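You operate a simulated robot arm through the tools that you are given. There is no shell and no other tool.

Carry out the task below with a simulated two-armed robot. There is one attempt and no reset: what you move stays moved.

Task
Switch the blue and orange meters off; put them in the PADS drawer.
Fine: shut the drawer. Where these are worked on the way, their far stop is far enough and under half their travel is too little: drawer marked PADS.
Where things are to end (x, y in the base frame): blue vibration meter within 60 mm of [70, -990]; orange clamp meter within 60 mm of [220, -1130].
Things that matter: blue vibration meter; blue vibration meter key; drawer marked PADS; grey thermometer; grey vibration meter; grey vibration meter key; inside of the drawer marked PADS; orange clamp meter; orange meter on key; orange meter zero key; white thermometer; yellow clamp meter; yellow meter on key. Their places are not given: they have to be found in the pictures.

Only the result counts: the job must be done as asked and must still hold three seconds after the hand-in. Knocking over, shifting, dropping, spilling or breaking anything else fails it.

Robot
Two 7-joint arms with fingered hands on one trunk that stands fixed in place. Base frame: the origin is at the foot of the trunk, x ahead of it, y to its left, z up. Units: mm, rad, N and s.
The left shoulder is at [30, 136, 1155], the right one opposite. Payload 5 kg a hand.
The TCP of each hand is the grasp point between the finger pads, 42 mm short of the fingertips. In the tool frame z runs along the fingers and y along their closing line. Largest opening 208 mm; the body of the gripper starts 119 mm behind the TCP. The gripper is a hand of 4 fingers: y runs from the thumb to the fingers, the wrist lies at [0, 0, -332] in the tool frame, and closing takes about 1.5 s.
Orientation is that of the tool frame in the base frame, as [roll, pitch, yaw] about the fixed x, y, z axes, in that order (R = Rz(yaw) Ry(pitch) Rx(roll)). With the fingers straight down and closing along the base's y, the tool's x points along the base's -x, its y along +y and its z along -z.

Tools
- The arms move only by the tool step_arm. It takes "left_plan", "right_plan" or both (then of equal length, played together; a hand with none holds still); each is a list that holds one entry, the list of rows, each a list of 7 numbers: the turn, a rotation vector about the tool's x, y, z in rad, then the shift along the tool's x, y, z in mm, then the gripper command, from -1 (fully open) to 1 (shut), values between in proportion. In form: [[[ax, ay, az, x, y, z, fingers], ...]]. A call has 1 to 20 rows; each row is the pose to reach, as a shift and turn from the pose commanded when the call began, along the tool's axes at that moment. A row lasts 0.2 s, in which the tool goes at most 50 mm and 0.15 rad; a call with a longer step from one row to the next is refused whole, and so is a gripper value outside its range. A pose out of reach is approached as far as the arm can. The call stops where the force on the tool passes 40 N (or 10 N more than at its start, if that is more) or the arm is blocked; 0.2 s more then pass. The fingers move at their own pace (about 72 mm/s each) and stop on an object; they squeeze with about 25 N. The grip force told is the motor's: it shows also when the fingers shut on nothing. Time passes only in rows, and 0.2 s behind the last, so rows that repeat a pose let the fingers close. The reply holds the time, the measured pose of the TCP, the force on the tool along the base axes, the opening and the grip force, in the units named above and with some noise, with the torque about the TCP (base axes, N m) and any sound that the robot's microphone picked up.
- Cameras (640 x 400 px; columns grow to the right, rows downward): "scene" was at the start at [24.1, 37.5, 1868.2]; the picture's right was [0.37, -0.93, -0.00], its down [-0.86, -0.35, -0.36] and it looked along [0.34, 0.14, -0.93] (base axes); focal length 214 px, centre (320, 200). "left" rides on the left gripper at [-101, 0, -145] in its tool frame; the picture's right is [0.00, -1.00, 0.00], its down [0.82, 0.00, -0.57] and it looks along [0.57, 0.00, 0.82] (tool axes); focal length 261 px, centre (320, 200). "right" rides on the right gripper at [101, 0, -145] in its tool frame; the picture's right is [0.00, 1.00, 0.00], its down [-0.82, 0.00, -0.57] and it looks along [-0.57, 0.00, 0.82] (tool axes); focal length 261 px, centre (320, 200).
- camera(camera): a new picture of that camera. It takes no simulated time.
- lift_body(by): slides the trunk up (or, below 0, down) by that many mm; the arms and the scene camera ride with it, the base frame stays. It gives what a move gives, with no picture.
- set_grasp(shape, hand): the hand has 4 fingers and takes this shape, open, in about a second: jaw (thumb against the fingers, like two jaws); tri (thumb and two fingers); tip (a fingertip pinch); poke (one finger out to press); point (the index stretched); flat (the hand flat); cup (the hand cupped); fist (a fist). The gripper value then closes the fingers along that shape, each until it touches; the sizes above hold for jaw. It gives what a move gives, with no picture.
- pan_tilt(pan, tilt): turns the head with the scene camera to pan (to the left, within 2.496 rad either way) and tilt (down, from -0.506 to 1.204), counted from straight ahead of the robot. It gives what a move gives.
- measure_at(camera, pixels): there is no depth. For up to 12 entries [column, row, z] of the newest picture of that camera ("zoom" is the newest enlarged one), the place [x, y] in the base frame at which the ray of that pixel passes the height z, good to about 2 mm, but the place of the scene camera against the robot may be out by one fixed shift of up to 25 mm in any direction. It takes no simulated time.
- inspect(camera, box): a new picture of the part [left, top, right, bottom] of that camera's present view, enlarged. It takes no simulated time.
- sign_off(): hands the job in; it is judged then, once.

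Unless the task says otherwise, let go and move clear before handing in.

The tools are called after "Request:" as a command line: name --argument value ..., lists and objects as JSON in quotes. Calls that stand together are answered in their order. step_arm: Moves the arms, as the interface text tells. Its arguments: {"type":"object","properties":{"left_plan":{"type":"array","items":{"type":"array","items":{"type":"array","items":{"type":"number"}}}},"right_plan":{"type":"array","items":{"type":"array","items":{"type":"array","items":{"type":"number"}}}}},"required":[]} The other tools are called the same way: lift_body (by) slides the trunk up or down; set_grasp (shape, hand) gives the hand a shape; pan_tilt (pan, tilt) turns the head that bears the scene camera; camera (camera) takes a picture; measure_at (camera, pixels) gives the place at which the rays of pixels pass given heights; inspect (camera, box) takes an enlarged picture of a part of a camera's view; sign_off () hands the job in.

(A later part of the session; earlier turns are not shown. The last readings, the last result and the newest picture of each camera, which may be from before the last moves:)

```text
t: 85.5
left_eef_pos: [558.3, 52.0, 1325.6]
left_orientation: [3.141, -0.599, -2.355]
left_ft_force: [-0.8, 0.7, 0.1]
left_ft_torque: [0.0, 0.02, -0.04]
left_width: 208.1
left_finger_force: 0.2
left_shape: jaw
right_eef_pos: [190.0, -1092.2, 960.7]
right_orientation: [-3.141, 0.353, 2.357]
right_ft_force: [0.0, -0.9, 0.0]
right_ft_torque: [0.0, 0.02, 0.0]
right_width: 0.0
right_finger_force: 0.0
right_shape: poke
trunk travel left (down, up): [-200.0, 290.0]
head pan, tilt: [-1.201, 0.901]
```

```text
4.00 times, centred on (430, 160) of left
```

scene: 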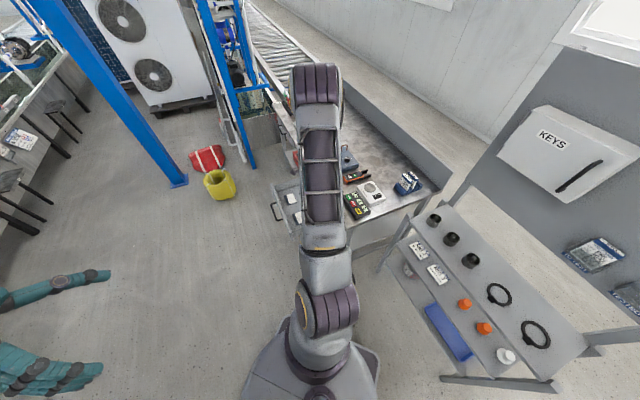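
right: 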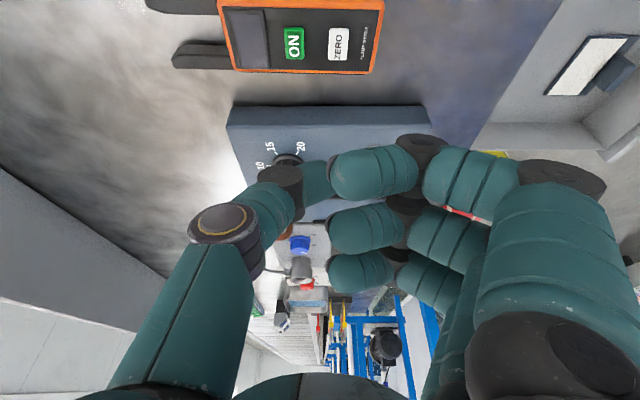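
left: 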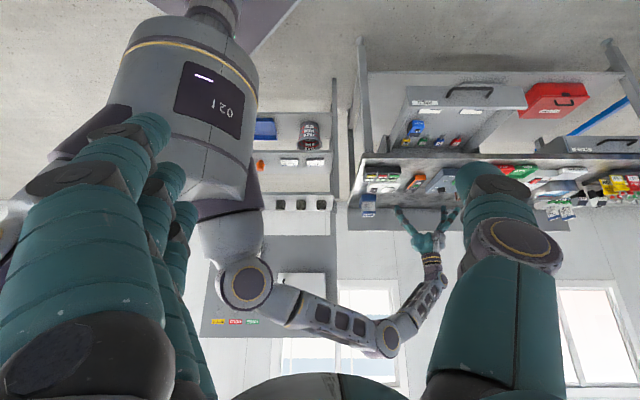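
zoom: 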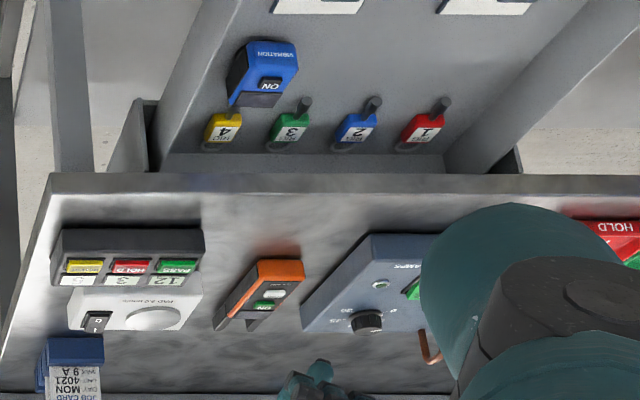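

Now the view looks along the bench: the meter's right edge is at row ~72 and the box's face at rows 104-130, with the thumb in line with the gap. I lower the thumb vertically in the gap, first to about z 836.

Request:
step_arm --right_plan '[[[0, 0, 0, 5.8, -12, 16, -1], [0, 0, 0, 11.6, -12, 32, -1], [0, 0, 0, 17.5, -12, 48, -1], [0, 0, 0, 23.3, -12, 64, -1], [0, 0, 0, 29.1, -12, 80, -1]]]'

Request:
camera --camera "right"

Request:
inspect --camera "left" --box '[390, 130, 470, 210]'

```text
t: 86.7
left_eef_pos: [557.0, 50.5, 1325.3]
left_orientation: [-3.14, -0.6, -2.358]
left_ft_force: [0.8, 0.7, 0.8]
left_ft_torque: [0.09, 0.01, -0.04]
left_width: 207.8
left_finger_force: 0.1
left_shape: jaw
right_eef_pos: [182.7, -1101.0, 877.2]
right_orientation: [-3.141, 0.353, 2.357]
right_ft_force: [-0.3, -0.2, 0.0]
right_ft_torque: [0.08, -0.02, 0.03]
right_width: 0.1
right_finger_force: 0.2
right_shape: poke
trunk travel left (down, up): [-200.0, 290.0]
head pan, tilt: [-1.201, 0.901]
```

```text
taken
```

right: 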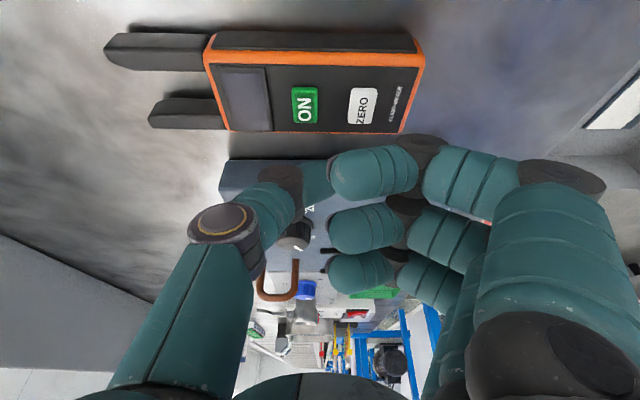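

```text
5.00 times, centred on (430, 170) of left
```

zoom: 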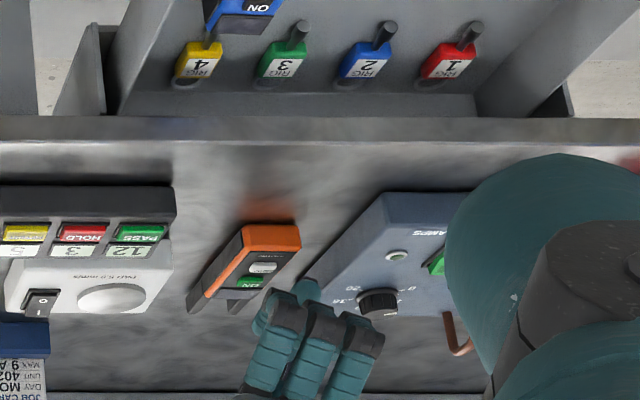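

The tip is at z≈838 between meter (rows 30-133) and box (rows 160-190) with no contact. I lower another 20 mm.

Request:
step_arm --right_plan '[[[0, 0, 0, 2.4, 0, 6.6, -1], [0, 0, 0, 4.8, 0, 13.1, -1], [0, 0, 0, 6.9, 0, 18.8, -1]]]'

Request:
camera --camera "right"

Request:
inspect --camera "left" --box '[390, 130, 470, 210]'

```text
t: 87.5
left_eef_pos: [557.5, 50.5, 1326.2]
left_orientation: [3.141, -0.6, -2.358]
left_ft_force: [0.3, -0.3, -0.4]
left_ft_torque: [0.01, -0.01, 0.0]
left_width: 207.6
left_finger_force: 0.1
left_shape: jaw
right_eef_pos: [181.8, -1101.8, 856.4]
right_orientation: [3.14, 0.353, 2.357]
right_ft_force: [0.7, 0.0, -0.1]
right_ft_torque: [0.0, -0.04, 0.0]
right_width: 0.3
right_finger_force: 0.0
right_shape: poke
trunk travel left (down, up): [-200.0, 290.0]
head pan, tilt: [-1.201, 0.901]
```

```text
taken
```

right: 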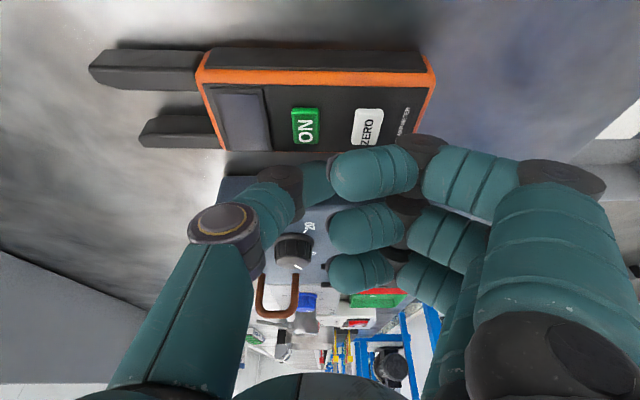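

```text
5.00 times, centred on (430, 170) of left
```

zoom: 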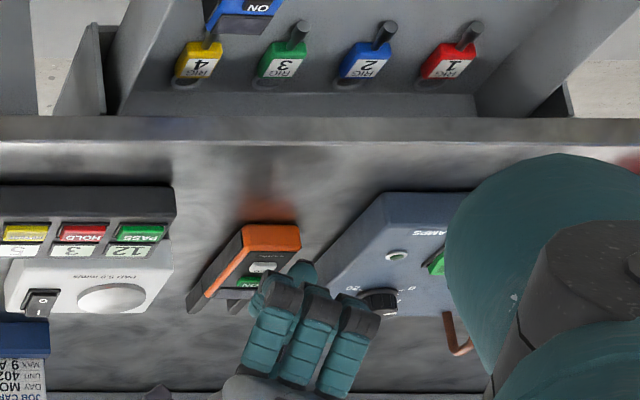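

The tip is at z≈817 in the gap, no contact. I move it slowly toward the meter (-t direction) by 15 mm and watch force and position.

Request:
step_arm --right_plan '[[[0, 0, 0, 3.5, 0, -1.3, -1], [0, 0, 0, 7.0, 0, -2.6, -1], [0, 0, 0, 10.6, 0, -3.9, -1], [0, 0, 0, 14.1, 0, -5.1, -1]]]'

Request:
camera --camera "right"

Request:
inspect --camera "left" --box '[390, 130, 470, 210]'

```text
t: 88.5
left_eef_pos: [557.2, 51.4, 1324.9]
left_orientation: [-3.141, -0.599, -2.357]
left_ft_force: [0.2, 0.5, 0.3]
left_ft_torque: [0.01, -0.02, 0.03]
left_width: 207.8
left_finger_force: 0.0
left_shape: jaw
right_eef_pos: [171.5, -1089.1, 855.2]
right_orientation: [-3.142, 0.355, 2.357]
right_ft_force: [2.0, -1.2, 0.2]
right_ft_torque: [-0.03, -0.02, 0.04]
right_width: 0.0
right_finger_force: 0.0
right_shape: poke
trunk travel left (down, up): [-200.0, 290.0]
head pan, tilt: [-1.201, 0.901]
```

```text
taken
```

right: 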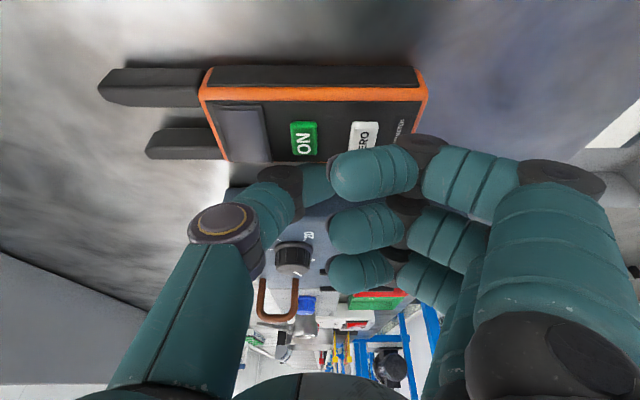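

```text
5.00 times, centred on (430, 170) of left
```

zoom: 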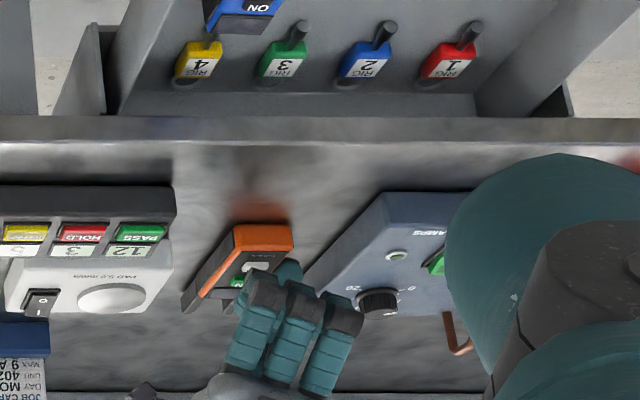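

The meter is sliding (reaction about 2 N); its corner in the left zoom moved from column 300 to 293, roughly 7 mm. I push 7 mm further.

Request:
step_arm --right_plan '[[[0, 0, 0, 3.3, 0, -1.2, -1], [0, 0, 0, 6.6, 0, -2.4, -1]]]'

Request:
inspect --camera "left" --box '[390, 130, 470, 210]'

```text
t: 89.1
left_eef_pos: [557.6, 50.4, 1324.6]
left_orientation: [3.141, -0.602, -2.357]
left_ft_force: [0.6, 0.7, -0.6]
left_ft_torque: [0.01, 0.02, -0.02]
left_width: 208.0
left_finger_force: 0.0
left_shape: jaw
right_eef_pos: [166.9, -1084.5, 857.0]
right_orientation: [-3.141, 0.352, 2.355]
right_ft_force: [0.6, -0.5, 0.3]
right_ft_torque: [-0.03, -0.02, 0.01]
right_width: 0.2
right_finger_force: 0.1
right_shape: poke
trunk travel left (down, up): [-200.0, 290.0]
head pan, tilt: [-1.201, 0.901]
```

```text
5.00 times, centred on (430, 170) of left
```

zoom: 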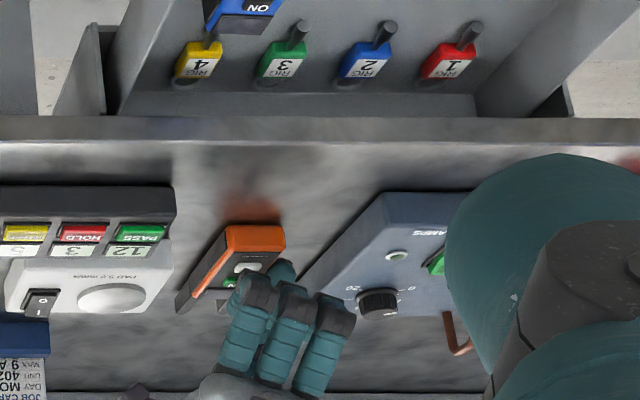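

The meter has moved about 14 mm in total (corner now at column 285) and stays square. I back the thumb off by 8 mm and lift clear.

Request:
step_arm --right_plan '[[[0, 0, 0, -7.5, 0, 2.7, -1], [0, 0, 0, -14.3, 0, -16.1, -1], [0, 0, 0, -24.6, 0, -44.3, -1], [0, 0, 0, -36.6, 0, -77.1, -1], [0, 0, 0, -48.6, 0, -110, -1]]]'

Request:
camera --camera "right"

```text
t: 90.3
left_eef_pos: [558.1, 52.3, 1325.5]
left_orientation: [-3.141, -0.6, -2.355]
left_ft_force: [-0.4, 1.4, -0.3]
left_ft_torque: [-0.1, 0.01, 0.04]
left_width: 207.9
left_finger_force: 0.1
left_shape: jaw
right_eef_pos: [171.6, -1089.6, 977.6]
right_orientation: [3.14, 0.352, 2.357]
right_ft_force: [1.1, 1.4, -1.5]
right_ft_torque: [-0.14, -0.04, -0.04]
right_width: 0.0
right_finger_force: 0.1
right_shape: poke
trunk travel left (down, up): [-200.0, 290.0]
head pan, tilt: [-1.201, 0.901]
```

```text
taken
```

right: 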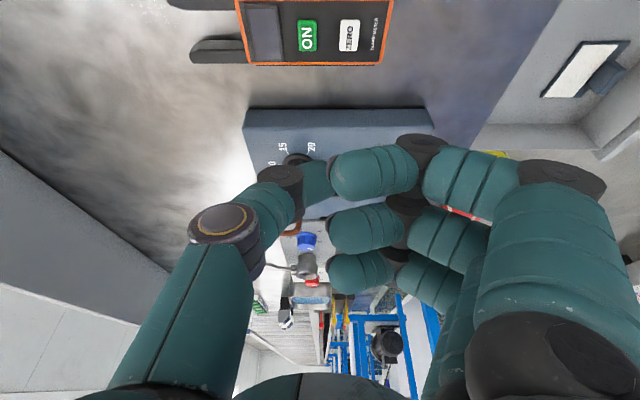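

The meter is still dark and free of the box. I rotate the hand back over it (closing line across its width, tilt only 0.1) and return to the jaw shape.

Request:
step_arm --right_plan '[[[0.0294, 0.0165, 0.128, 3, 1, -2, -1], [0.0588, 0.033, 0.256, 6, 2, -4, -1], [0.0883, 0.0495, 0.384, 9, 2, -6, -1], [0.1177, 0.066, 0.512, 12, 3, -8, -1], [0.1471, 0.0824, 0.64, 15, 4, -10, -1], [0.1765, 0.0989, 0.768, 18, 5, -12, -1], [0.2059, 0.1154, 0.896, 21, 5, -14, -1], [0.2353, 0.1319, 1.024, 24, 6, -16, -1], [0.2648, 0.1484, 1.152, 27, 7, -17, -1], [0.2942, 0.1648, 1.28, 30, 8, -18, -1], [0.3236, 0.1813, 1.408, 32, 9, -20, -1], [0.353, 0.1978, 1.5356, 34.7, 9.2, -20.6, -1], [0.353, 0.1978, 1.5356, 34.7, 9.2, -20.6, -1]]]'

Request:
set_grasp --hand "right" --shape "jaw"

Request:
camera --camera "right"

```text
t: 93.1
left_eef_pos: [557.3, 52.3, 1326.0]
left_orientation: [3.141, -0.601, -2.357]
left_ft_force: [0.0, 0.1, 1.1]
left_ft_torque: [0.04, 0.0, 0.01]
left_width: 208.1
left_finger_force: 0.0
left_shape: jaw
right_eef_pos: [150.1, -1056.1, 983.3]
right_orientation: [3.141, 0.099, 0.784]
right_ft_force: [0.3, 0.4, -0.4]
right_ft_torque: [0.0, 0.01, 0.01]
right_width: 0.0
right_finger_force: 0.0
right_shape: poke
trunk travel left (down, up): [-200.0, 290.0]
head pan, tilt: [-1.201, 0.901]
```

```text
t: 94.0
left_eef_pos: [556.4, 51.3, 1324.6]
left_orientation: [3.14, -0.602, -2.357]
left_ft_force: [0.3, 1.1, -0.6]
left_ft_torque: [0.0, 0.04, 0.03]
left_width: 208.3
left_finger_force: 0.1
left_shape: jaw
right_eef_pos: [149.2, -1056.8, 983.1]
right_orientation: [3.141, 0.1, 0.782]
right_ft_force: [0.5, 0.6, -0.2]
right_ft_torque: [0.0, -0.01, 0.0]
right_width: 208.0
right_finger_force: 0.1
right_shape: jaw
trunk travel left (down, up): [-200.0, 290.0]
head pan, tilt: [-1.201, 0.901]
```

```text
taken
```

right: 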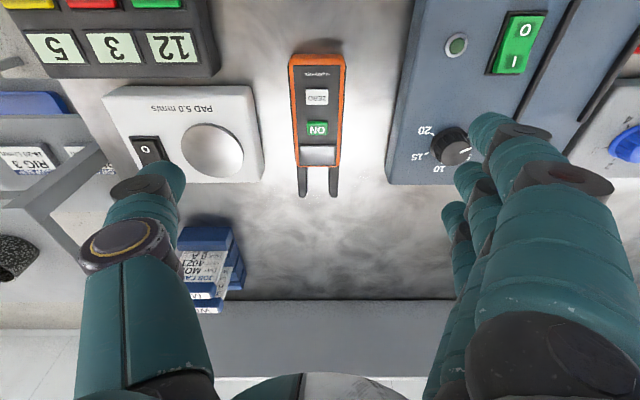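

The reach holds with the smaller tilt. The orange meter is at columns 290-346; I measure it and its neighbours again.

Request:
inspect --camera "right" --box '[230, 20, 430, 220]'

Request:
measure_at --camera "right" --pixels '[[290, 66, 833], [346, 66, 833], [297, 165, 833], [340, 165, 833], [318, 128, 837], [317, 97, 837], [400, 90, 805], [390, 160, 805], [250, 100, 805], [263, 165, 805]]'

```text
2.00 times, centred on (330, 120) of right
```

zoom: 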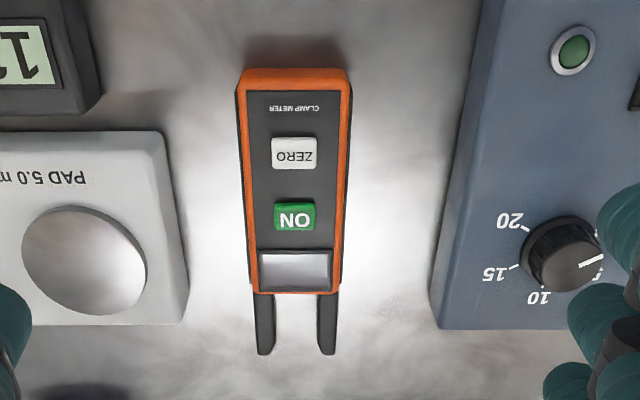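

```text
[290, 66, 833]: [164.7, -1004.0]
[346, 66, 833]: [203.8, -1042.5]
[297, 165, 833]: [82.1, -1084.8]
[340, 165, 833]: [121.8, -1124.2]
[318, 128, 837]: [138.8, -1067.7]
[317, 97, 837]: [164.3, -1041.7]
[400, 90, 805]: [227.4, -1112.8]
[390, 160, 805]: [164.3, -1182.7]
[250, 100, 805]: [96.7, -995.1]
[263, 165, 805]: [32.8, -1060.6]
```

The orange centre line is now t≈853.5 with the box edge about 94 mm and the PAD box about 78 mm away, enough for the jaw. I narrow to 63 mm at height and descend to TCP z≈890.

Request:
step_arm --right_plan '[[[0, 0, 0, 0, 0.7, 0, 0.39], [0, 0, 0, 0, 0.7, 0, 0.39], [0, 0, 0, 0, 0.7, 0, 0.39], [0, 0, 0, 0, 0.7, 0, 0.39], [0, 0, 0, 0, 0.7, 0, 0.39], [0, 0, 0, 2.3, 0.7, 23, 0.39], [0, 0, 0, 4.6, 0.7, 46, 0.39], [0, 0, 0, 7, 0.7, 69, 0.39], [0, 0, 0, 9.3, 0.7, 92.5, 0.39], [0, 0, 0, 9.3, 0.7, 92.5, 0.39]]]'

Request:
camera --camera "right"

Request:
inspect --camera "right" --box '[200, 60, 440, 260]'

Request:
inspect --camera "left" --box '[370, 110, 490, 230]'

```text
t: 96.2
left_eef_pos: [556.7, 53.1, 1326.2]
left_orientation: [-3.14, -0.601, -2.357]
left_ft_force: [-0.6, 0.4, -0.1]
left_ft_torque: [-0.07, -0.04, 0.02]
left_width: 207.9
left_finger_force: 0.1
left_shape: jaw
right_eef_pos: [152.4, -1057.8, 894.7]
right_orientation: [3.14, 0.101, 0.783]
right_ft_force: [-1.2, 0.2, 0.0]
right_ft_torque: [-0.01, -0.03, 0.01]
right_width: 64.1
right_finger_force: 0.0
right_shape: jaw
trunk travel left (down, up): [-200.0, 290.0]
head pan, tilt: [-1.201, 0.901]
```

```text
taken
```

right: 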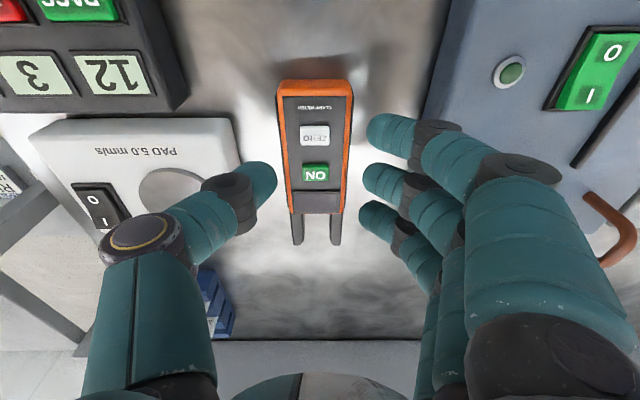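

```text
2.00 times, centred on (320, 160) of right
```

zoom: 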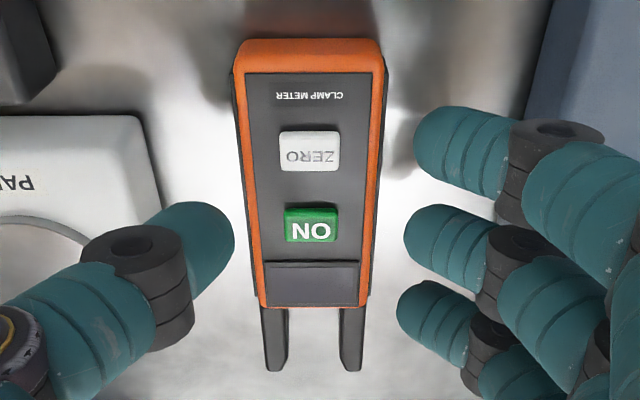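

```text
3.33 times, centred on (430, 170) of left
```

zoom: 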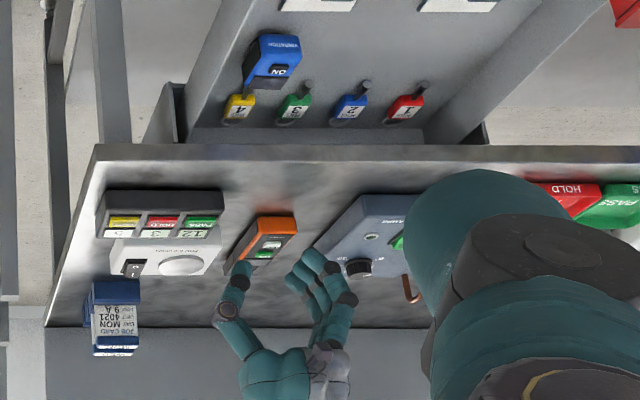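

The meter sits centred between thumb (edge 277) and fingers (edge 361), and the box is clear to the right. I descend further in steps to TCP z≈857.

Request:
step_arm --right_plan '[[[0, 0, 0, 1, -1, 10, 0.39], [0, 0, 0, 2, -1, 20, 0.39], [0, 0, 0, 2.9, -1, 29, 0.39], [0, 0, 0, 3.7, -1, 36.5, 0.39], [0, 0, 0, 3.7, -1, 36.5, 0.39]]]'

Request:
camera --camera "right"

Request:
inspect --camera "left" --box '[390, 130, 470, 210]'

```text
t: 97.4
left_eef_pos: [558.4, 51.5, 1323.7]
left_orientation: [3.14, -0.601, -2.356]
left_ft_force: [0.4, 0.3, -0.1]
left_ft_torque: [-0.01, 0.0, 0.01]
left_width: 208.0
left_finger_force: 0.0
left_shape: jaw
right_eef_pos: [150.9, -1055.3, 854.0]
right_orientation: [3.141, 0.101, 0.784]
right_ft_force: [0.0, 0.1, 0.3]
right_ft_torque: [-0.02, -0.01, 0.0]
right_width: 63.9
right_finger_force: 0.1
right_shape: jaw
trunk travel left (down, up): [-200.0, 290.0]
head pan, tilt: [-1.201, 0.901]
```

```text
taken
```

right: 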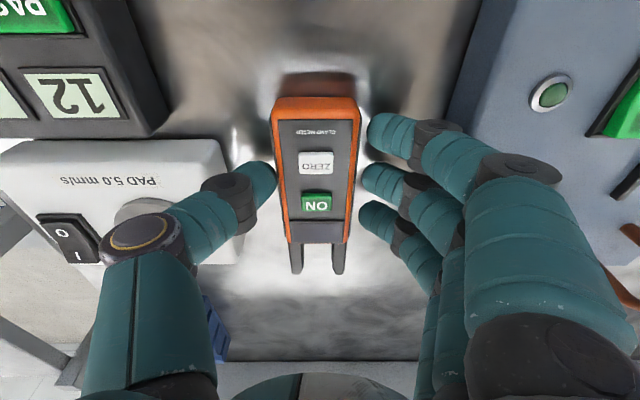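

```text
5.00 times, centred on (430, 170) of left
```

zoom: 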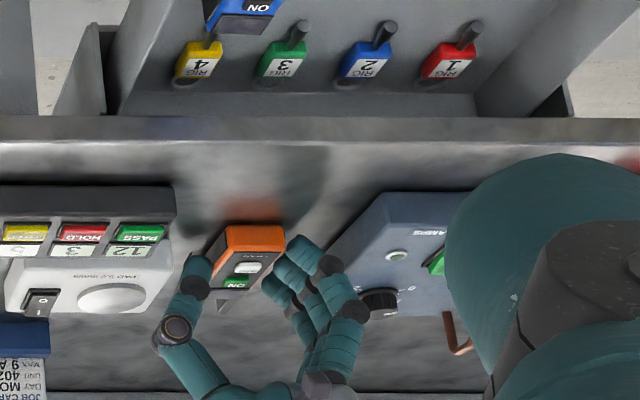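

No contact at TCP z 854; thumb and fingers straddle the meter clear of both boxes. I close the hand.

Request:
step_arm --right_plan '[[[0, 0, 0, 0, 0, 1, 1], [0, 0, 0, 0, 0, 1, 1], [0, 0, 0, 0, 0, 1, 1], [0, 0, 0, 0, 0, 1, 1], [0, 0, 0, 0, 0, 1, 1]]]'

Request:
camera --camera "right"

```text
t: 98.6
left_eef_pos: [558.1, 51.3, 1325.0]
left_orientation: [3.142, -0.602, -2.355]
left_ft_force: [0.9, 0.7, 0.4]
left_ft_torque: [0.01, -0.01, 0.02]
left_width: 208.0
left_finger_force: 0.0
left_shape: jaw
right_eef_pos: [150.6, -1056.8, 854.4]
right_orientation: [3.141, 0.1, 0.782]
right_ft_force: [0.5, 0.5, 0.3]
right_ft_torque: [-0.05, -0.05, 0.01]
right_width: 52.6
right_finger_force: 24.7
right_shape: jaw
trunk travel left (down, up): [-200.0, 290.0]
head pan, tilt: [-1.201, 0.901]
```

```text
taken
```

right: 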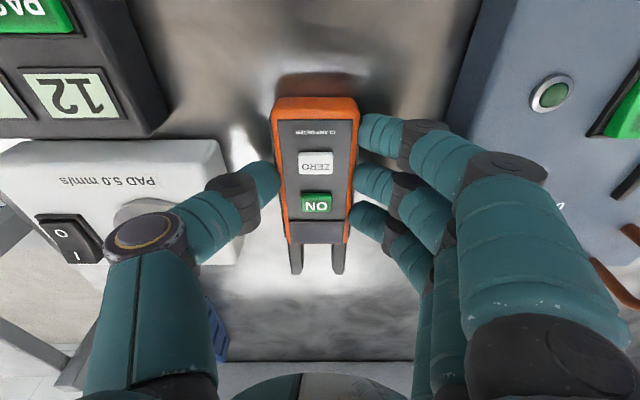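

The hand holds the orange meter at 52.6 mm, 25 N. I lift it straight up 120 mm and check.

Request:
step_arm --right_plan '[[[0, 0, 0, -1, 0, -9, 1], [0, 0, 0, -3, 0, -29, 1], [0, 0, 0, -5.5, 0, -54, 1], [0, 0, 0, -8.5, 0, -84, 1], [0, 0, 0, -12, 0, -119, 1], [0, 0, 0, -12, 0, -119, 1]]]'

Request:
camera --camera "right"

Request:
inspect --camera "left" --box '[370, 110, 490, 230]'

```text
t: 100.0
left_eef_pos: [558.2, 50.4, 1325.9]
left_orientation: [-3.141, -0.6, -2.358]
left_ft_force: [-0.7, -0.3, -1.2]
left_ft_torque: [0.06, 0.02, -0.03]
left_width: 207.7
left_finger_force: 0.1
left_shape: jaw
right_eef_pos: [148.5, -1057.2, 970.3]
right_orientation: [-3.139, 0.1, 0.784]
right_ft_force: [1.0, -0.2, -1.9]
right_ft_torque: [0.1, 0.02, 0.0]
right_width: 52.7
right_finger_force: 25.6
right_shape: jaw
trunk travel left (down, up): [-200.0, 290.0]
head pan, tilt: [-1.201, 0.901]
```

```text
taken
```

right: 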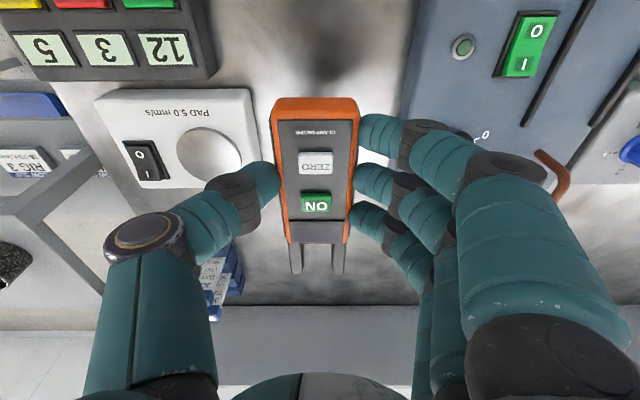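

```text
3.33 times, centred on (430, 170) of left
```

zoom: 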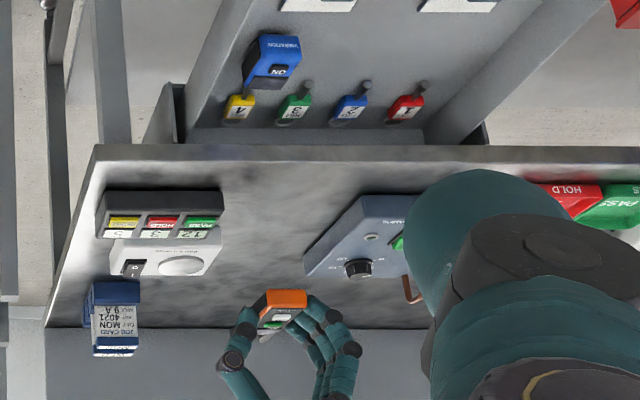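

The orange meter is held level and unchanged in the grip, its display still dark. I carry it forward off the bench and across above the drawer at height.

Request:
step_arm --right_plan '[[[0, 0, 0, 42, 0, -4.2, 1], [0, 0, 0, 84.5, 0, -8.5, 1], [0, 0, 0, 127, 0, -12.7, 1], [0, 0, 0, 169, 0, -17, 1], [0, 0, 0, 211, 0, -21.2, 1], [0, 0, 0, 254, 0, -25.4, 1], [0, 0, 0, 296, 10, -29.7, 1], [0, 0, 0, 330, 35, -33, 1], [0, 0, 0, 338, 70, -33.9, 1], [0, 0, 0, 338, 97, -33.9, 1], [0, 0, 0, 338, 97, -33.9, 1]]]'

Request:
camera --camera "right"

Request:
inspect --camera "left" --box '[350, 40, 510, 220]'

```text
t: 102.4
left_eef_pos: [557.6, 52.1, 1326.1]
left_orientation: [-3.142, -0.599, -2.357]
left_ft_force: [-0.2, 0.5, -0.4]
left_ft_torque: [-0.02, -0.05, 0.04]
left_width: 207.9
left_finger_force: 0.1
left_shape: jaw
right_eef_pos: [459.4, -887.7, 973.3]
right_orientation: [-3.14, 0.099, 0.785]
right_ft_force: [0.0, 0.6, -1.5]
right_ft_torque: [-0.01, -0.05, 0.02]
right_width: 52.5
right_finger_force: 25.5
right_shape: jaw
trunk travel left (down, up): [-200.0, 290.0]
head pan, tilt: [-1.201, 0.901]
```

```text
taken
```

right: 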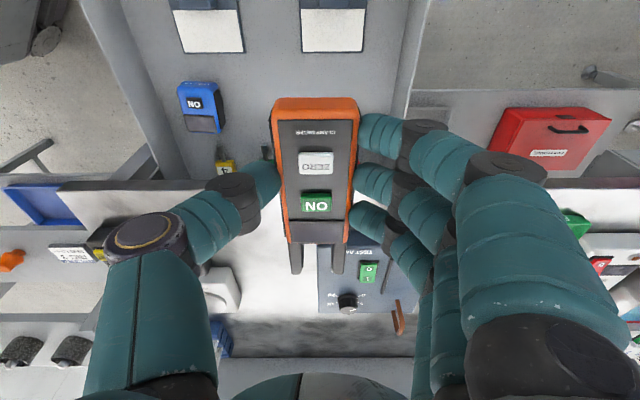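

```text
2.22 times, centred on (430, 130) of left
```

zoom: 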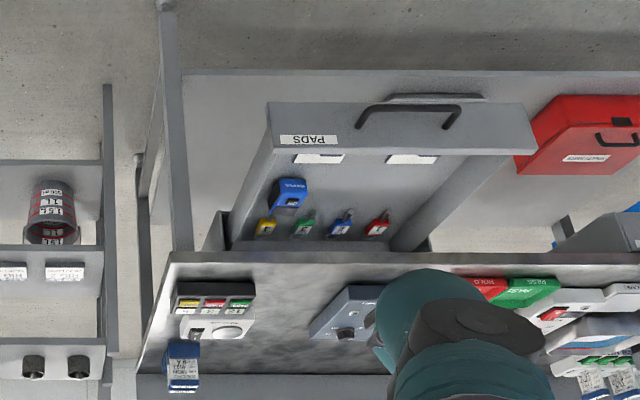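

The meter hangs above the drawer. The best way to set it down is with its long axis along the drawer's width and the slimmer finger side toward the bench, so I turn the hand by -90° about the vertical in the air and see whether the arm reaches it.

Request:
step_arm --right_plan '[[[0.0131, 0, 0.1303, 0, 0, 0, 1], [0.0261, 0, 0.2605, 0, 0, 0, 1], [0.0392, 0, 0.3908, 0, 0, 0, 1], [0.0523, 0, 0.521, 0, 0, 0, 1], [0.0653, 0, 0.6513, 0, 0, 0, 1], [0.0784, 0, 0.7815, 0, 0, 0, 1]]]'

Request:
camera --camera "right"

```text
t: 103.8
left_eef_pos: [556.8, 51.4, 1326.7]
left_orientation: [3.141, -0.6, -2.356]
left_ft_force: [0.4, -0.2, -0.4]
left_ft_torque: [0.02, 0.01, 0.01]
left_width: 208.0
left_finger_force: 0.1
left_shape: jaw
right_eef_pos: [459.3, -884.6, 972.4]
right_orientation: [-3.141, 0.099, -0.004]
right_ft_force: [-0.1, -0.1, -1.9]
right_ft_torque: [0.01, -0.04, -0.01]
right_width: 52.3
right_finger_force: 24.8
right_shape: jaw
trunk travel left (down, up): [-200.0, 290.0]
head pan, tilt: [-1.201, 0.901]
```

```text
taken
```

right: 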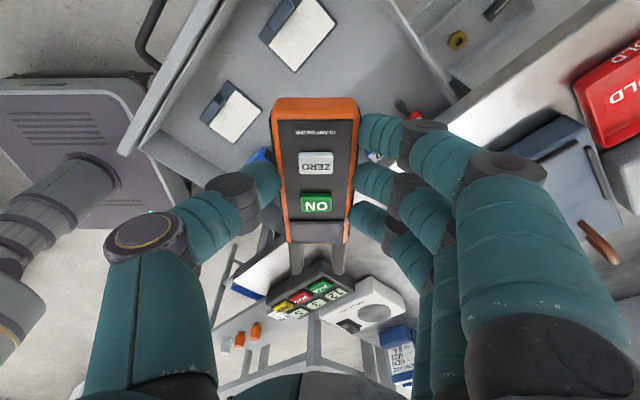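

Halfway (yaw 0) is reached with the meter still steady. I continue the second half of the turn.

Request:
step_arm --right_plan '[[[0.0131, 0, 0.1303, 0, 0, 0, 1], [0.0261, 0, 0.2605, 0, 0, 0, 1], [0.0392, 0, 0.3908, 0, 0, 0, 1], [0.0523, 0, 0.521, 0, 0, 0, 1], [0.0653, 0, 0.6513, 0, 0, 0, 1], [0.0784, 0, 0.7815, 0, 0, 0, 1], [0.0784, 0, 0.7815, 0, 0, 0, 1]]]'

Request:
camera --camera "right"

Request:
camera --camera "scene"

```text
t: 105.4
left_eef_pos: [556.2, 51.3, 1325.1]
left_orientation: [3.14, -0.6, -2.356]
left_ft_force: [0.6, 0.3, 0.8]
left_ft_torque: [0.02, 0.01, 0.04]
left_width: 207.9
left_finger_force: 0.0
left_shape: jaw
right_eef_pos: [459.5, -884.5, 973.0]
right_orientation: [-3.141, 0.101, -0.79]
right_ft_force: [-0.1, -0.2, -2.0]
right_ft_torque: [-0.06, 0.0, 0.01]
right_width: 52.3
right_finger_force: 24.8
right_shape: jaw
trunk travel left (down, up): [-200.0, 290.0]
head pan, tilt: [-1.201, 0.901]
```

```text
taken
```

right: 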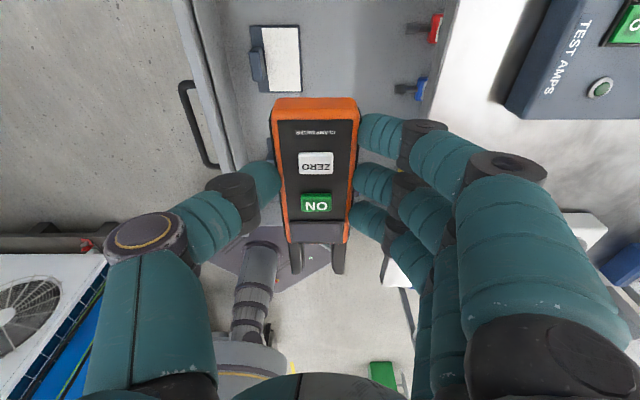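

```text
taken
```

scene: 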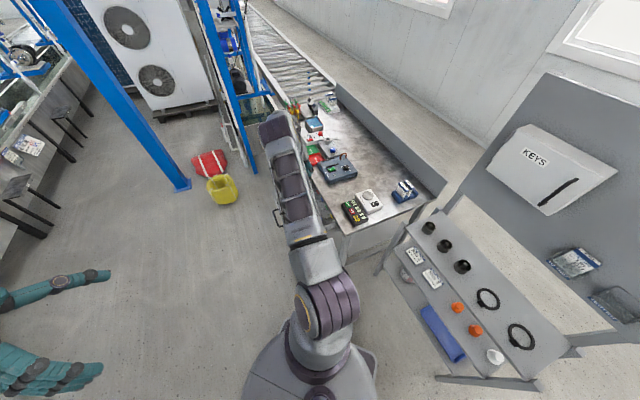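

The full turn to yaw -0.79 is reached, with the thumb now on the pad side and the fingers toward the bench. I measure the pad, plug tips and bench edge in this view before lowering.

Request:
measure_at --camera "right" --pixels '[[301, 90, 690], [300, 28, 690], [268, 92, 690], [394, 88, 685], [407, 28, 685], [459, 0, 805], [437, 90, 805], [250, 60, 695], [415, 95, 690]]'

Request:
inspect --camera "right" --box '[190, 0, 490, 220]'

```text
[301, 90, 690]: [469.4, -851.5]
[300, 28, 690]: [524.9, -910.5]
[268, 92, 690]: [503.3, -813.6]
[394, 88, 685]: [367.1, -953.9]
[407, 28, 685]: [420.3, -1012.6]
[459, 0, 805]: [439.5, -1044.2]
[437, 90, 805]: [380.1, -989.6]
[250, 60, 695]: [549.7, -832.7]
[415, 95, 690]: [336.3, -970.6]
```

```text
1.82 times, centred on (340, 110) of right
```

zoom: 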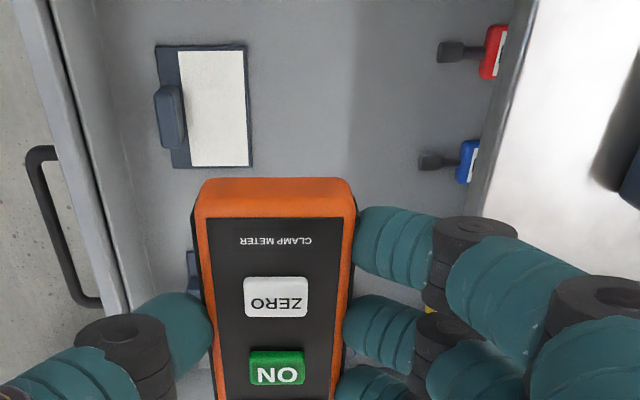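

In bench axes the pad's rear edge is n≈-271, plug tips n≈-417 and the bench edge n≈-428 here, so n≈-325, t≈956 is a good place to set the meter down. I lower the trunk 100 mm (hand stays over open drawer) and shift into line.

Request:
lift_body --by -100

Request:
step_arm --right_plan '[[[0, 0, 0, 3, 12, 0, 1], [0, 0, 0, 6, 24.5, -0.6, 1], [0, 0, 0, 6, 24.5, -0.6, 1]]]'

Request:
camera --camera "right"

Request:
inspect --camera "left" --box '[350, 30, 510, 220]'

```text
t: 106.8
left_eef_pos: [557.8, 51.7, 1226.8]
left_orientation: [-3.141, -0.601, -2.357]
left_ft_force: [0.3, 0.1, -0.1]
left_ft_torque: [-0.06, -0.04, 0.04]
left_width: 208.2
left_finger_force: 0.1
left_shape: jaw
right_eef_pos: [460.4, -884.7, 874.7]
right_orientation: [-3.141, 0.098, -0.787]
right_ft_force: [-0.8, 0.2, -1.8]
right_ft_torque: [-0.06, -0.04, -0.03]
right_width: 52.5
right_finger_force: 25.3
right_shape: jaw
trunk travel left (down, up): [-100.0, 390.0]
head pan, tilt: [-1.201, 0.901]
```

```text
t: 107.5
left_eef_pos: [558.0, 51.5, 1225.7]
left_orientation: [-3.141, -0.6, -2.357]
left_ft_force: [-0.3, 0.2, 0.0]
left_ft_torque: [-0.03, 0.01, 0.05]
left_width: 207.9
left_finger_force: 0.0
left_shape: jaw
right_eef_pos: [447.1, -905.7, 873.2]
right_orientation: [-3.141, 0.098, -0.787]
right_ft_force: [-0.3, -0.4, -2.6]
right_ft_torque: [-0.07, -0.07, 0.03]
right_width: 52.6
right_finger_force: 25.1
right_shape: jaw
trunk travel left (down, up): [-100.0, 390.0]
head pan, tilt: [-1.201, 0.901]
```

```text
taken
```

right: 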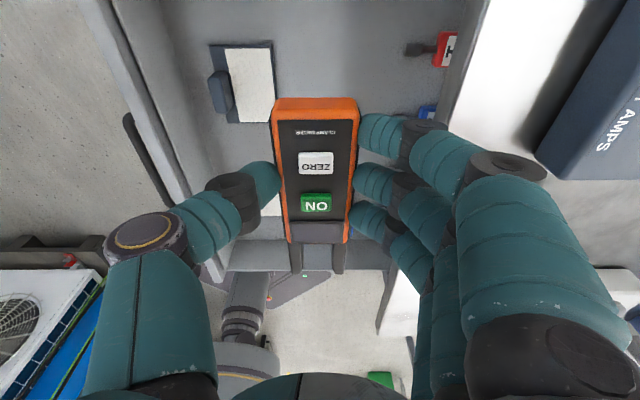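

```text
2.11 times, centred on (430, 125) of left
```

zoom: 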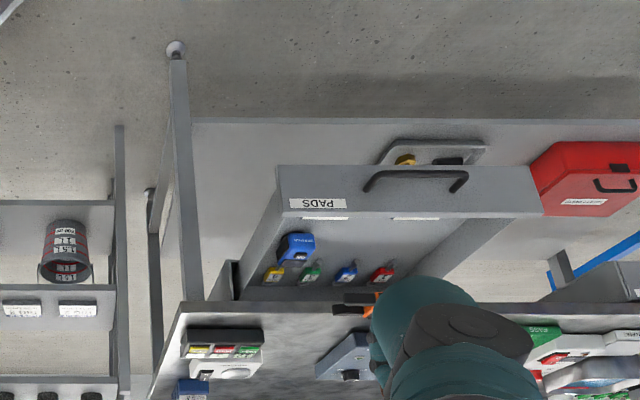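

The hand is at n≈-324, t≈957 with the plugs (red at (440,48), blue at (427,112)) clear to the right. I lower the meter into the drawer to TCP z≈748.

Request:
step_arm --right_plan '[[[0, 0, 0, 2.5, 0, 25, 1], [0, 0, 0, 4.9, 0, 50, 1], [0, 0, 0, 7.4, 0, 75, 1], [0, 0, 0, 9.8, 0, 100, 1], [0, 0, 0, 12.2, 0, 124, 1], [0, 0, 0, 12.2, 0, 124, 1]]]'

Request:
camera --camera "right"

Request:
inspect --camera "left" --box '[370, 80, 470, 190]'

```text
t: 109.0
left_eef_pos: [557.1, 51.1, 1225.1]
left_orientation: [3.141, -0.6, -2.358]
left_ft_force: [0.1, 0.3, -0.1]
left_ft_torque: [-0.04, -0.03, 0.04]
left_width: 207.8
left_finger_force: 0.1
left_shape: jaw
right_eef_pos: [447.0, -904.7, 749.3]
right_orientation: [3.141, 0.1, -0.787]
right_ft_force: [0.5, 1.0, -1.8]
right_ft_torque: [-0.05, -0.07, -0.01]
right_width: 52.6
right_finger_force: 24.7
right_shape: jaw
trunk travel left (down, up): [-100.0, 390.0]
head pan, tilt: [-1.201, 0.901]
```

```text
taken
```

right: 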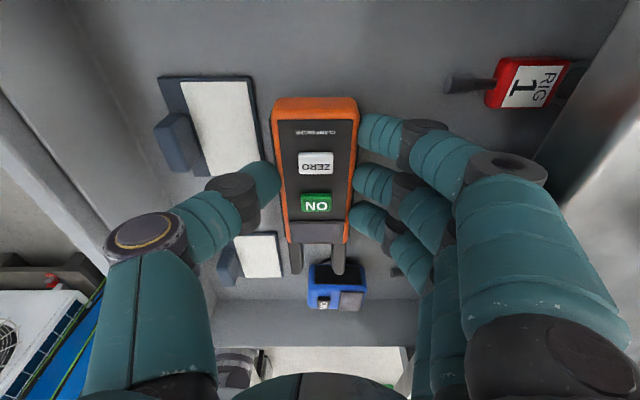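

```text
3.64 times, centred on (420, 135) of left
```

zoom: 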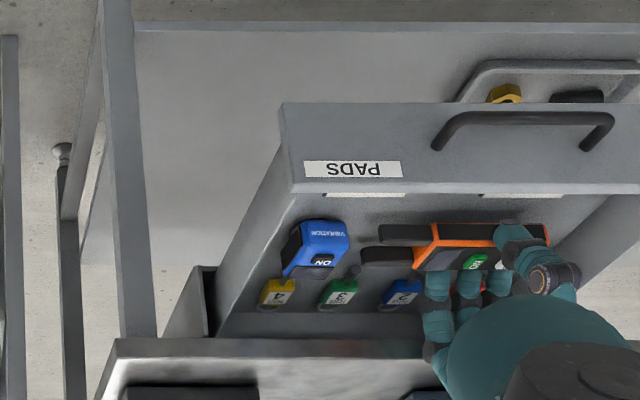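

The left view shows the meter level inside the drawer, prong tips (365-380, 230-255) well short of the blue meter (345,250) and clear of the plugs. I lower on in small steps.

Request:
step_arm --right_plan '[[[0, 0, 0, 0.5, 0, 5, 1], [0, 0, 0, 1, 0, 10, 1], [0, 0, 0, 1.4, 0, 14, 1], [0, 0, 0, 1.6, 0, 16, 1]]]'

```text
t: 110.0
left_eef_pos: [558.2, 51.8, 1226.3]
left_orientation: [-3.141, -0.6, -2.356]
left_ft_force: [0.3, -0.3, -0.1]
left_ft_torque: [-0.01, -0.01, -0.05]
left_width: 207.8
left_finger_force: 0.0
left_shape: jaw
right_eef_pos: [447.2, -906.1, 732.5]
right_orientation: [-3.141, 0.103, -0.789]
right_ft_force: [0.0, 0.6, -2.4]
right_ft_torque: [-0.06, 0.02, 0.0]
right_width: 52.5
right_finger_force: 25.1
right_shape: jaw
trunk travel left (down, up): [-100.0, 390.0]
head pan, tilt: [-1.201, 0.901]
```

No contact yet at TCP z 732.5. I lower in 1.5 mm steps.

Request:
step_arm --right_plan '[[[0, 0, 0, 0.15, 0, 1.5, 1], [0, 0, 0, 0.3, 0, 3, 1]]]'

```text
t: 110.5
left_eef_pos: [558.2, 51.3, 1226.3]
left_orientation: [3.141, -0.601, -2.357]
left_ft_force: [0.6, -0.6, -0.3]
left_ft_torque: [-0.01, 0.02, -0.03]
left_width: 208.0
left_finger_force: 0.0
left_shape: jaw
right_eef_pos: [446.2, -905.3, 730.5]
right_orientation: [-3.141, 0.1, -0.79]
right_ft_force: [0.6, -0.4, -2.1]
right_ft_torque: [-0.05, -0.05, 0.01]
right_width: 52.7
right_finger_force: 25.3
right_shape: jaw
trunk travel left (down, up): [-100.0, 390.0]
head pan, tilt: [-1.201, 0.901]
```

Still hanging free (-2 N) at z 730.5. Two more small steps.

Request:
step_arm --right_plan '[[[0, 0, 0, 0.1, 0, 1.2, 1], [0, 0, 0, 0.25, 0, 2.4, 1]]]'

```text
t: 111.2
left_eef_pos: [557.8, 52.1, 1225.8]
left_orientation: [-3.141, -0.601, -2.358]
left_ft_force: [-0.3, 0.6, 0.1]
left_ft_torque: [0.0, 0.01, -0.01]
left_width: 208.0
left_finger_force: 0.0
left_shape: jaw
right_eef_pos: [447.8, -905.9, 728.2]
right_orientation: [3.14, 0.1, -0.787]
right_ft_force: [-0.6, 2.9, 7.9]
right_ft_torque: [0.11, 0.09, -0.02]
right_width: 52.4
right_finger_force: 25.4
right_shape: jaw
trunk travel left (down, up): [-100.0, 390.0]
head pan, tilt: [-1.201, 0.901]
```

The meter rests on the drawer floor (force changed to +8 N). I open the fingers a little to 62 mm.

Request:
step_arm --right_plan '[[[0, 0, 0, 0, 0, 0, 0.5], [0, 0, 0, 0, 0, 0, 0.42], [0, 0, 0, 0, 0, 0, 0.4], [0, 0, 0, 0, 0, 0, 0.4]]]'

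Request:
camera --camera "right"

Request:
inspect --camera "left" --box '[370, 80, 470, 190]'

```text
t: 112.2
left_eef_pos: [556.2, 51.3, 1225.4]
left_orientation: [-3.14, -0.602, -2.356]
left_ft_force: [0.3, 0.3, -0.6]
left_ft_torque: [0.03, 0.01, -0.02]
left_width: 207.9
left_finger_force: 0.0
left_shape: jaw
right_eef_pos: [447.0, -905.4, 728.0]
right_orientation: [3.141, 0.102, -0.786]
right_ft_force: [0.0, -0.9, 0.1]
right_ft_torque: [0.03, 0.01, 0.02]
right_width: 61.7
right_finger_force: 0.1
right_shape: jaw
trunk travel left (down, up): [-100.0, 390.0]
head pan, tilt: [-1.201, 0.901]
```

```text
taken
```

right: 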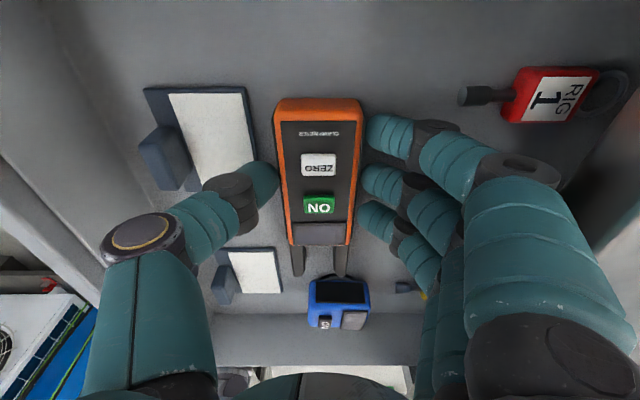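

```text
3.64 times, centred on (420, 135) of left
```

zoom: 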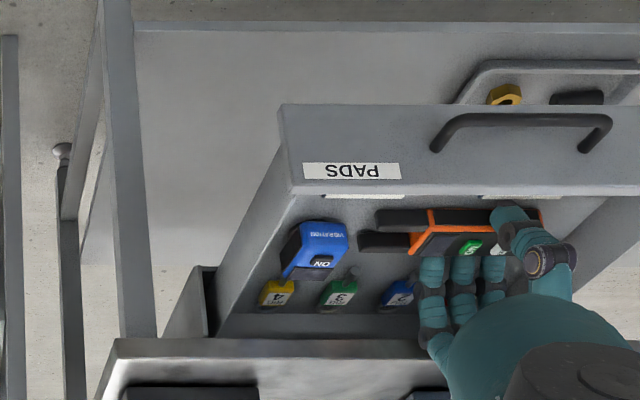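

The meter lies free in the drawer (columns 283-355 between thumb and fingers), forces near zero. I lift the hand straight out.

Request:
step_arm --right_plan '[[[0, 0, 0, -0.6, 0, -6, 0.4], [0, 0, 0, -2, 0, -20, 0.4], [0, 0, 0, -5, 0, -50, 0.4], [0, 0, 0, -9, 0, -90, 0.4], [0, 0, 0, -13, 0, -130, 0.4], [0, 0, 0, -17, 0, -170, 0.4], [0, 0, 0, -22, 0, -215, 0.4]]]'

Request:
camera --camera "right"

Request:
inspect --camera "left" --box '[370, 80, 470, 190]'

```text
t: 113.8
left_eef_pos: [555.2, 53.0, 1226.8]
left_orientation: [-3.138, -0.602, -2.356]
left_ft_force: [-0.6, 1.1, -0.4]
left_ft_torque: [-0.15, -0.1, 0.08]
left_width: 208.0
left_finger_force: 0.0
left_shape: jaw
right_eef_pos: [447.3, -902.9, 945.0]
right_orientation: [3.141, 0.101, -0.786]
right_ft_force: [-0.3, 0.6, -0.6]
right_ft_torque: [-0.15, -0.04, 0.05]
right_width: 62.1
right_finger_force: 0.1
right_shape: jaw
trunk travel left (down, up): [-100.0, 390.0]
head pan, tilt: [-1.201, 0.901]
```

```text
taken
```

right: 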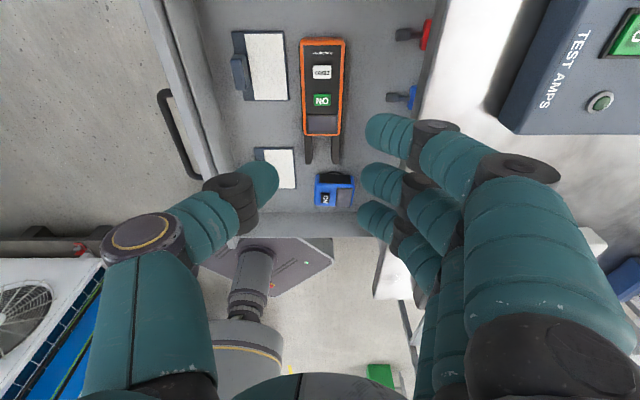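

```text
3.64 times, centred on (420, 135) of left
```

zoom: 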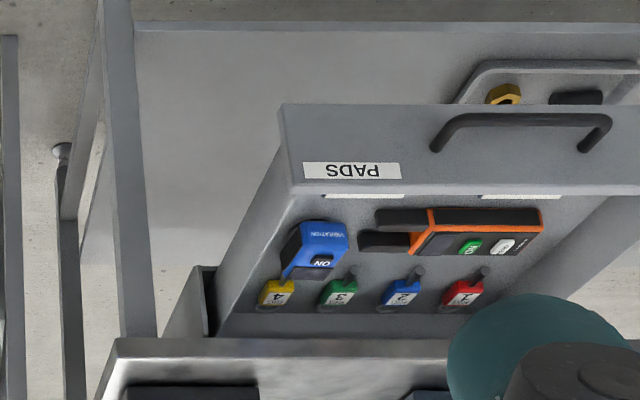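

Both meters lie in the drawer with dark displays (orange at (322,90), blue at (334,190)). I measure their places, then withdraw the hand in front of the drawer.

Request:
measure_at --camera "right" --pixels '[[302, 42, 710], [345, 42, 710], [304, 134, 710], [340, 134, 710], [310, 163, 700], [336, 163, 700], [316, 174, 725], [354, 176, 725], [316, 205, 725], [352, 207, 725], [190, 60, 757], [170, 0, 757]]'

Request:
inspect --camera "right" --box '[200, 0, 460, 230]'

Request:
step_arm --right_plan '[[[0, 0.02, 0, -5, -20, -15, 0.4], [0, 0.04, 0, -15, -55, -30, 0.4], [0, 0.06, 0, -25, -95, -30, 0.4], [0, 0.08, 0, -35, -135, -30, 0.4], [0, 0.1, 0, -45, -175, -30, 0.4], [0, 0.1, 0, -55, -215, -30, 0.4], [0, 0.1, 0, -65, -255, -30, 0.4], [0, 0.1, 0, -78, -300, -30, 0.4], [0, 0.1, 0, -78, -300, -30, 0.4]]]'

```text
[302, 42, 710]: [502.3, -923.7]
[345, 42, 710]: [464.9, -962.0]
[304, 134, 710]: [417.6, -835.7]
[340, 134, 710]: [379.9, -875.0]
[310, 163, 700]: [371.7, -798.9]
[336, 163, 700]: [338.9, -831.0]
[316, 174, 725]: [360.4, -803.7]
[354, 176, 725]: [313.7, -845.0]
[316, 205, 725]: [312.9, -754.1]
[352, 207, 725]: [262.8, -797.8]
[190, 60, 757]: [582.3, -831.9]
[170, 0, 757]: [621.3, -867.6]
```

```text
1.74 times, centred on (330, 115) of right
```

zoom: 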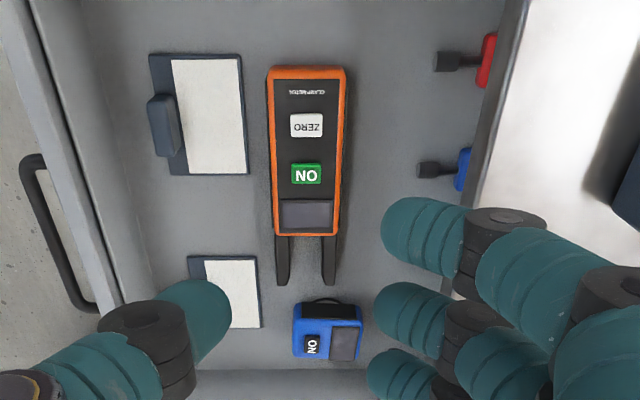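

```text
t: 115.8
left_eef_pos: [556.3, 50.5, 1226.2]
left_orientation: [-3.141, -0.598, -2.358]
left_ft_force: [0.6, -0.3, -0.5]
left_ft_torque: [0.09, -0.07, 0.03]
left_width: 207.6
left_finger_force: 0.0
left_shape: jaw
right_eef_pos: [607.1, -642.2, 980.3]
right_orientation: [-3.141, 0.0, -0.787]
right_ft_force: [0.1, 0.0, -0.2]
right_ft_torque: [0.13, -0.06, -0.01]
right_width: 62.2
right_finger_force: 0.1
right_shape: jaw
trunk travel left (down, up): [-100.0, 390.0]
head pan, tilt: [-1.201, 0.901]
```

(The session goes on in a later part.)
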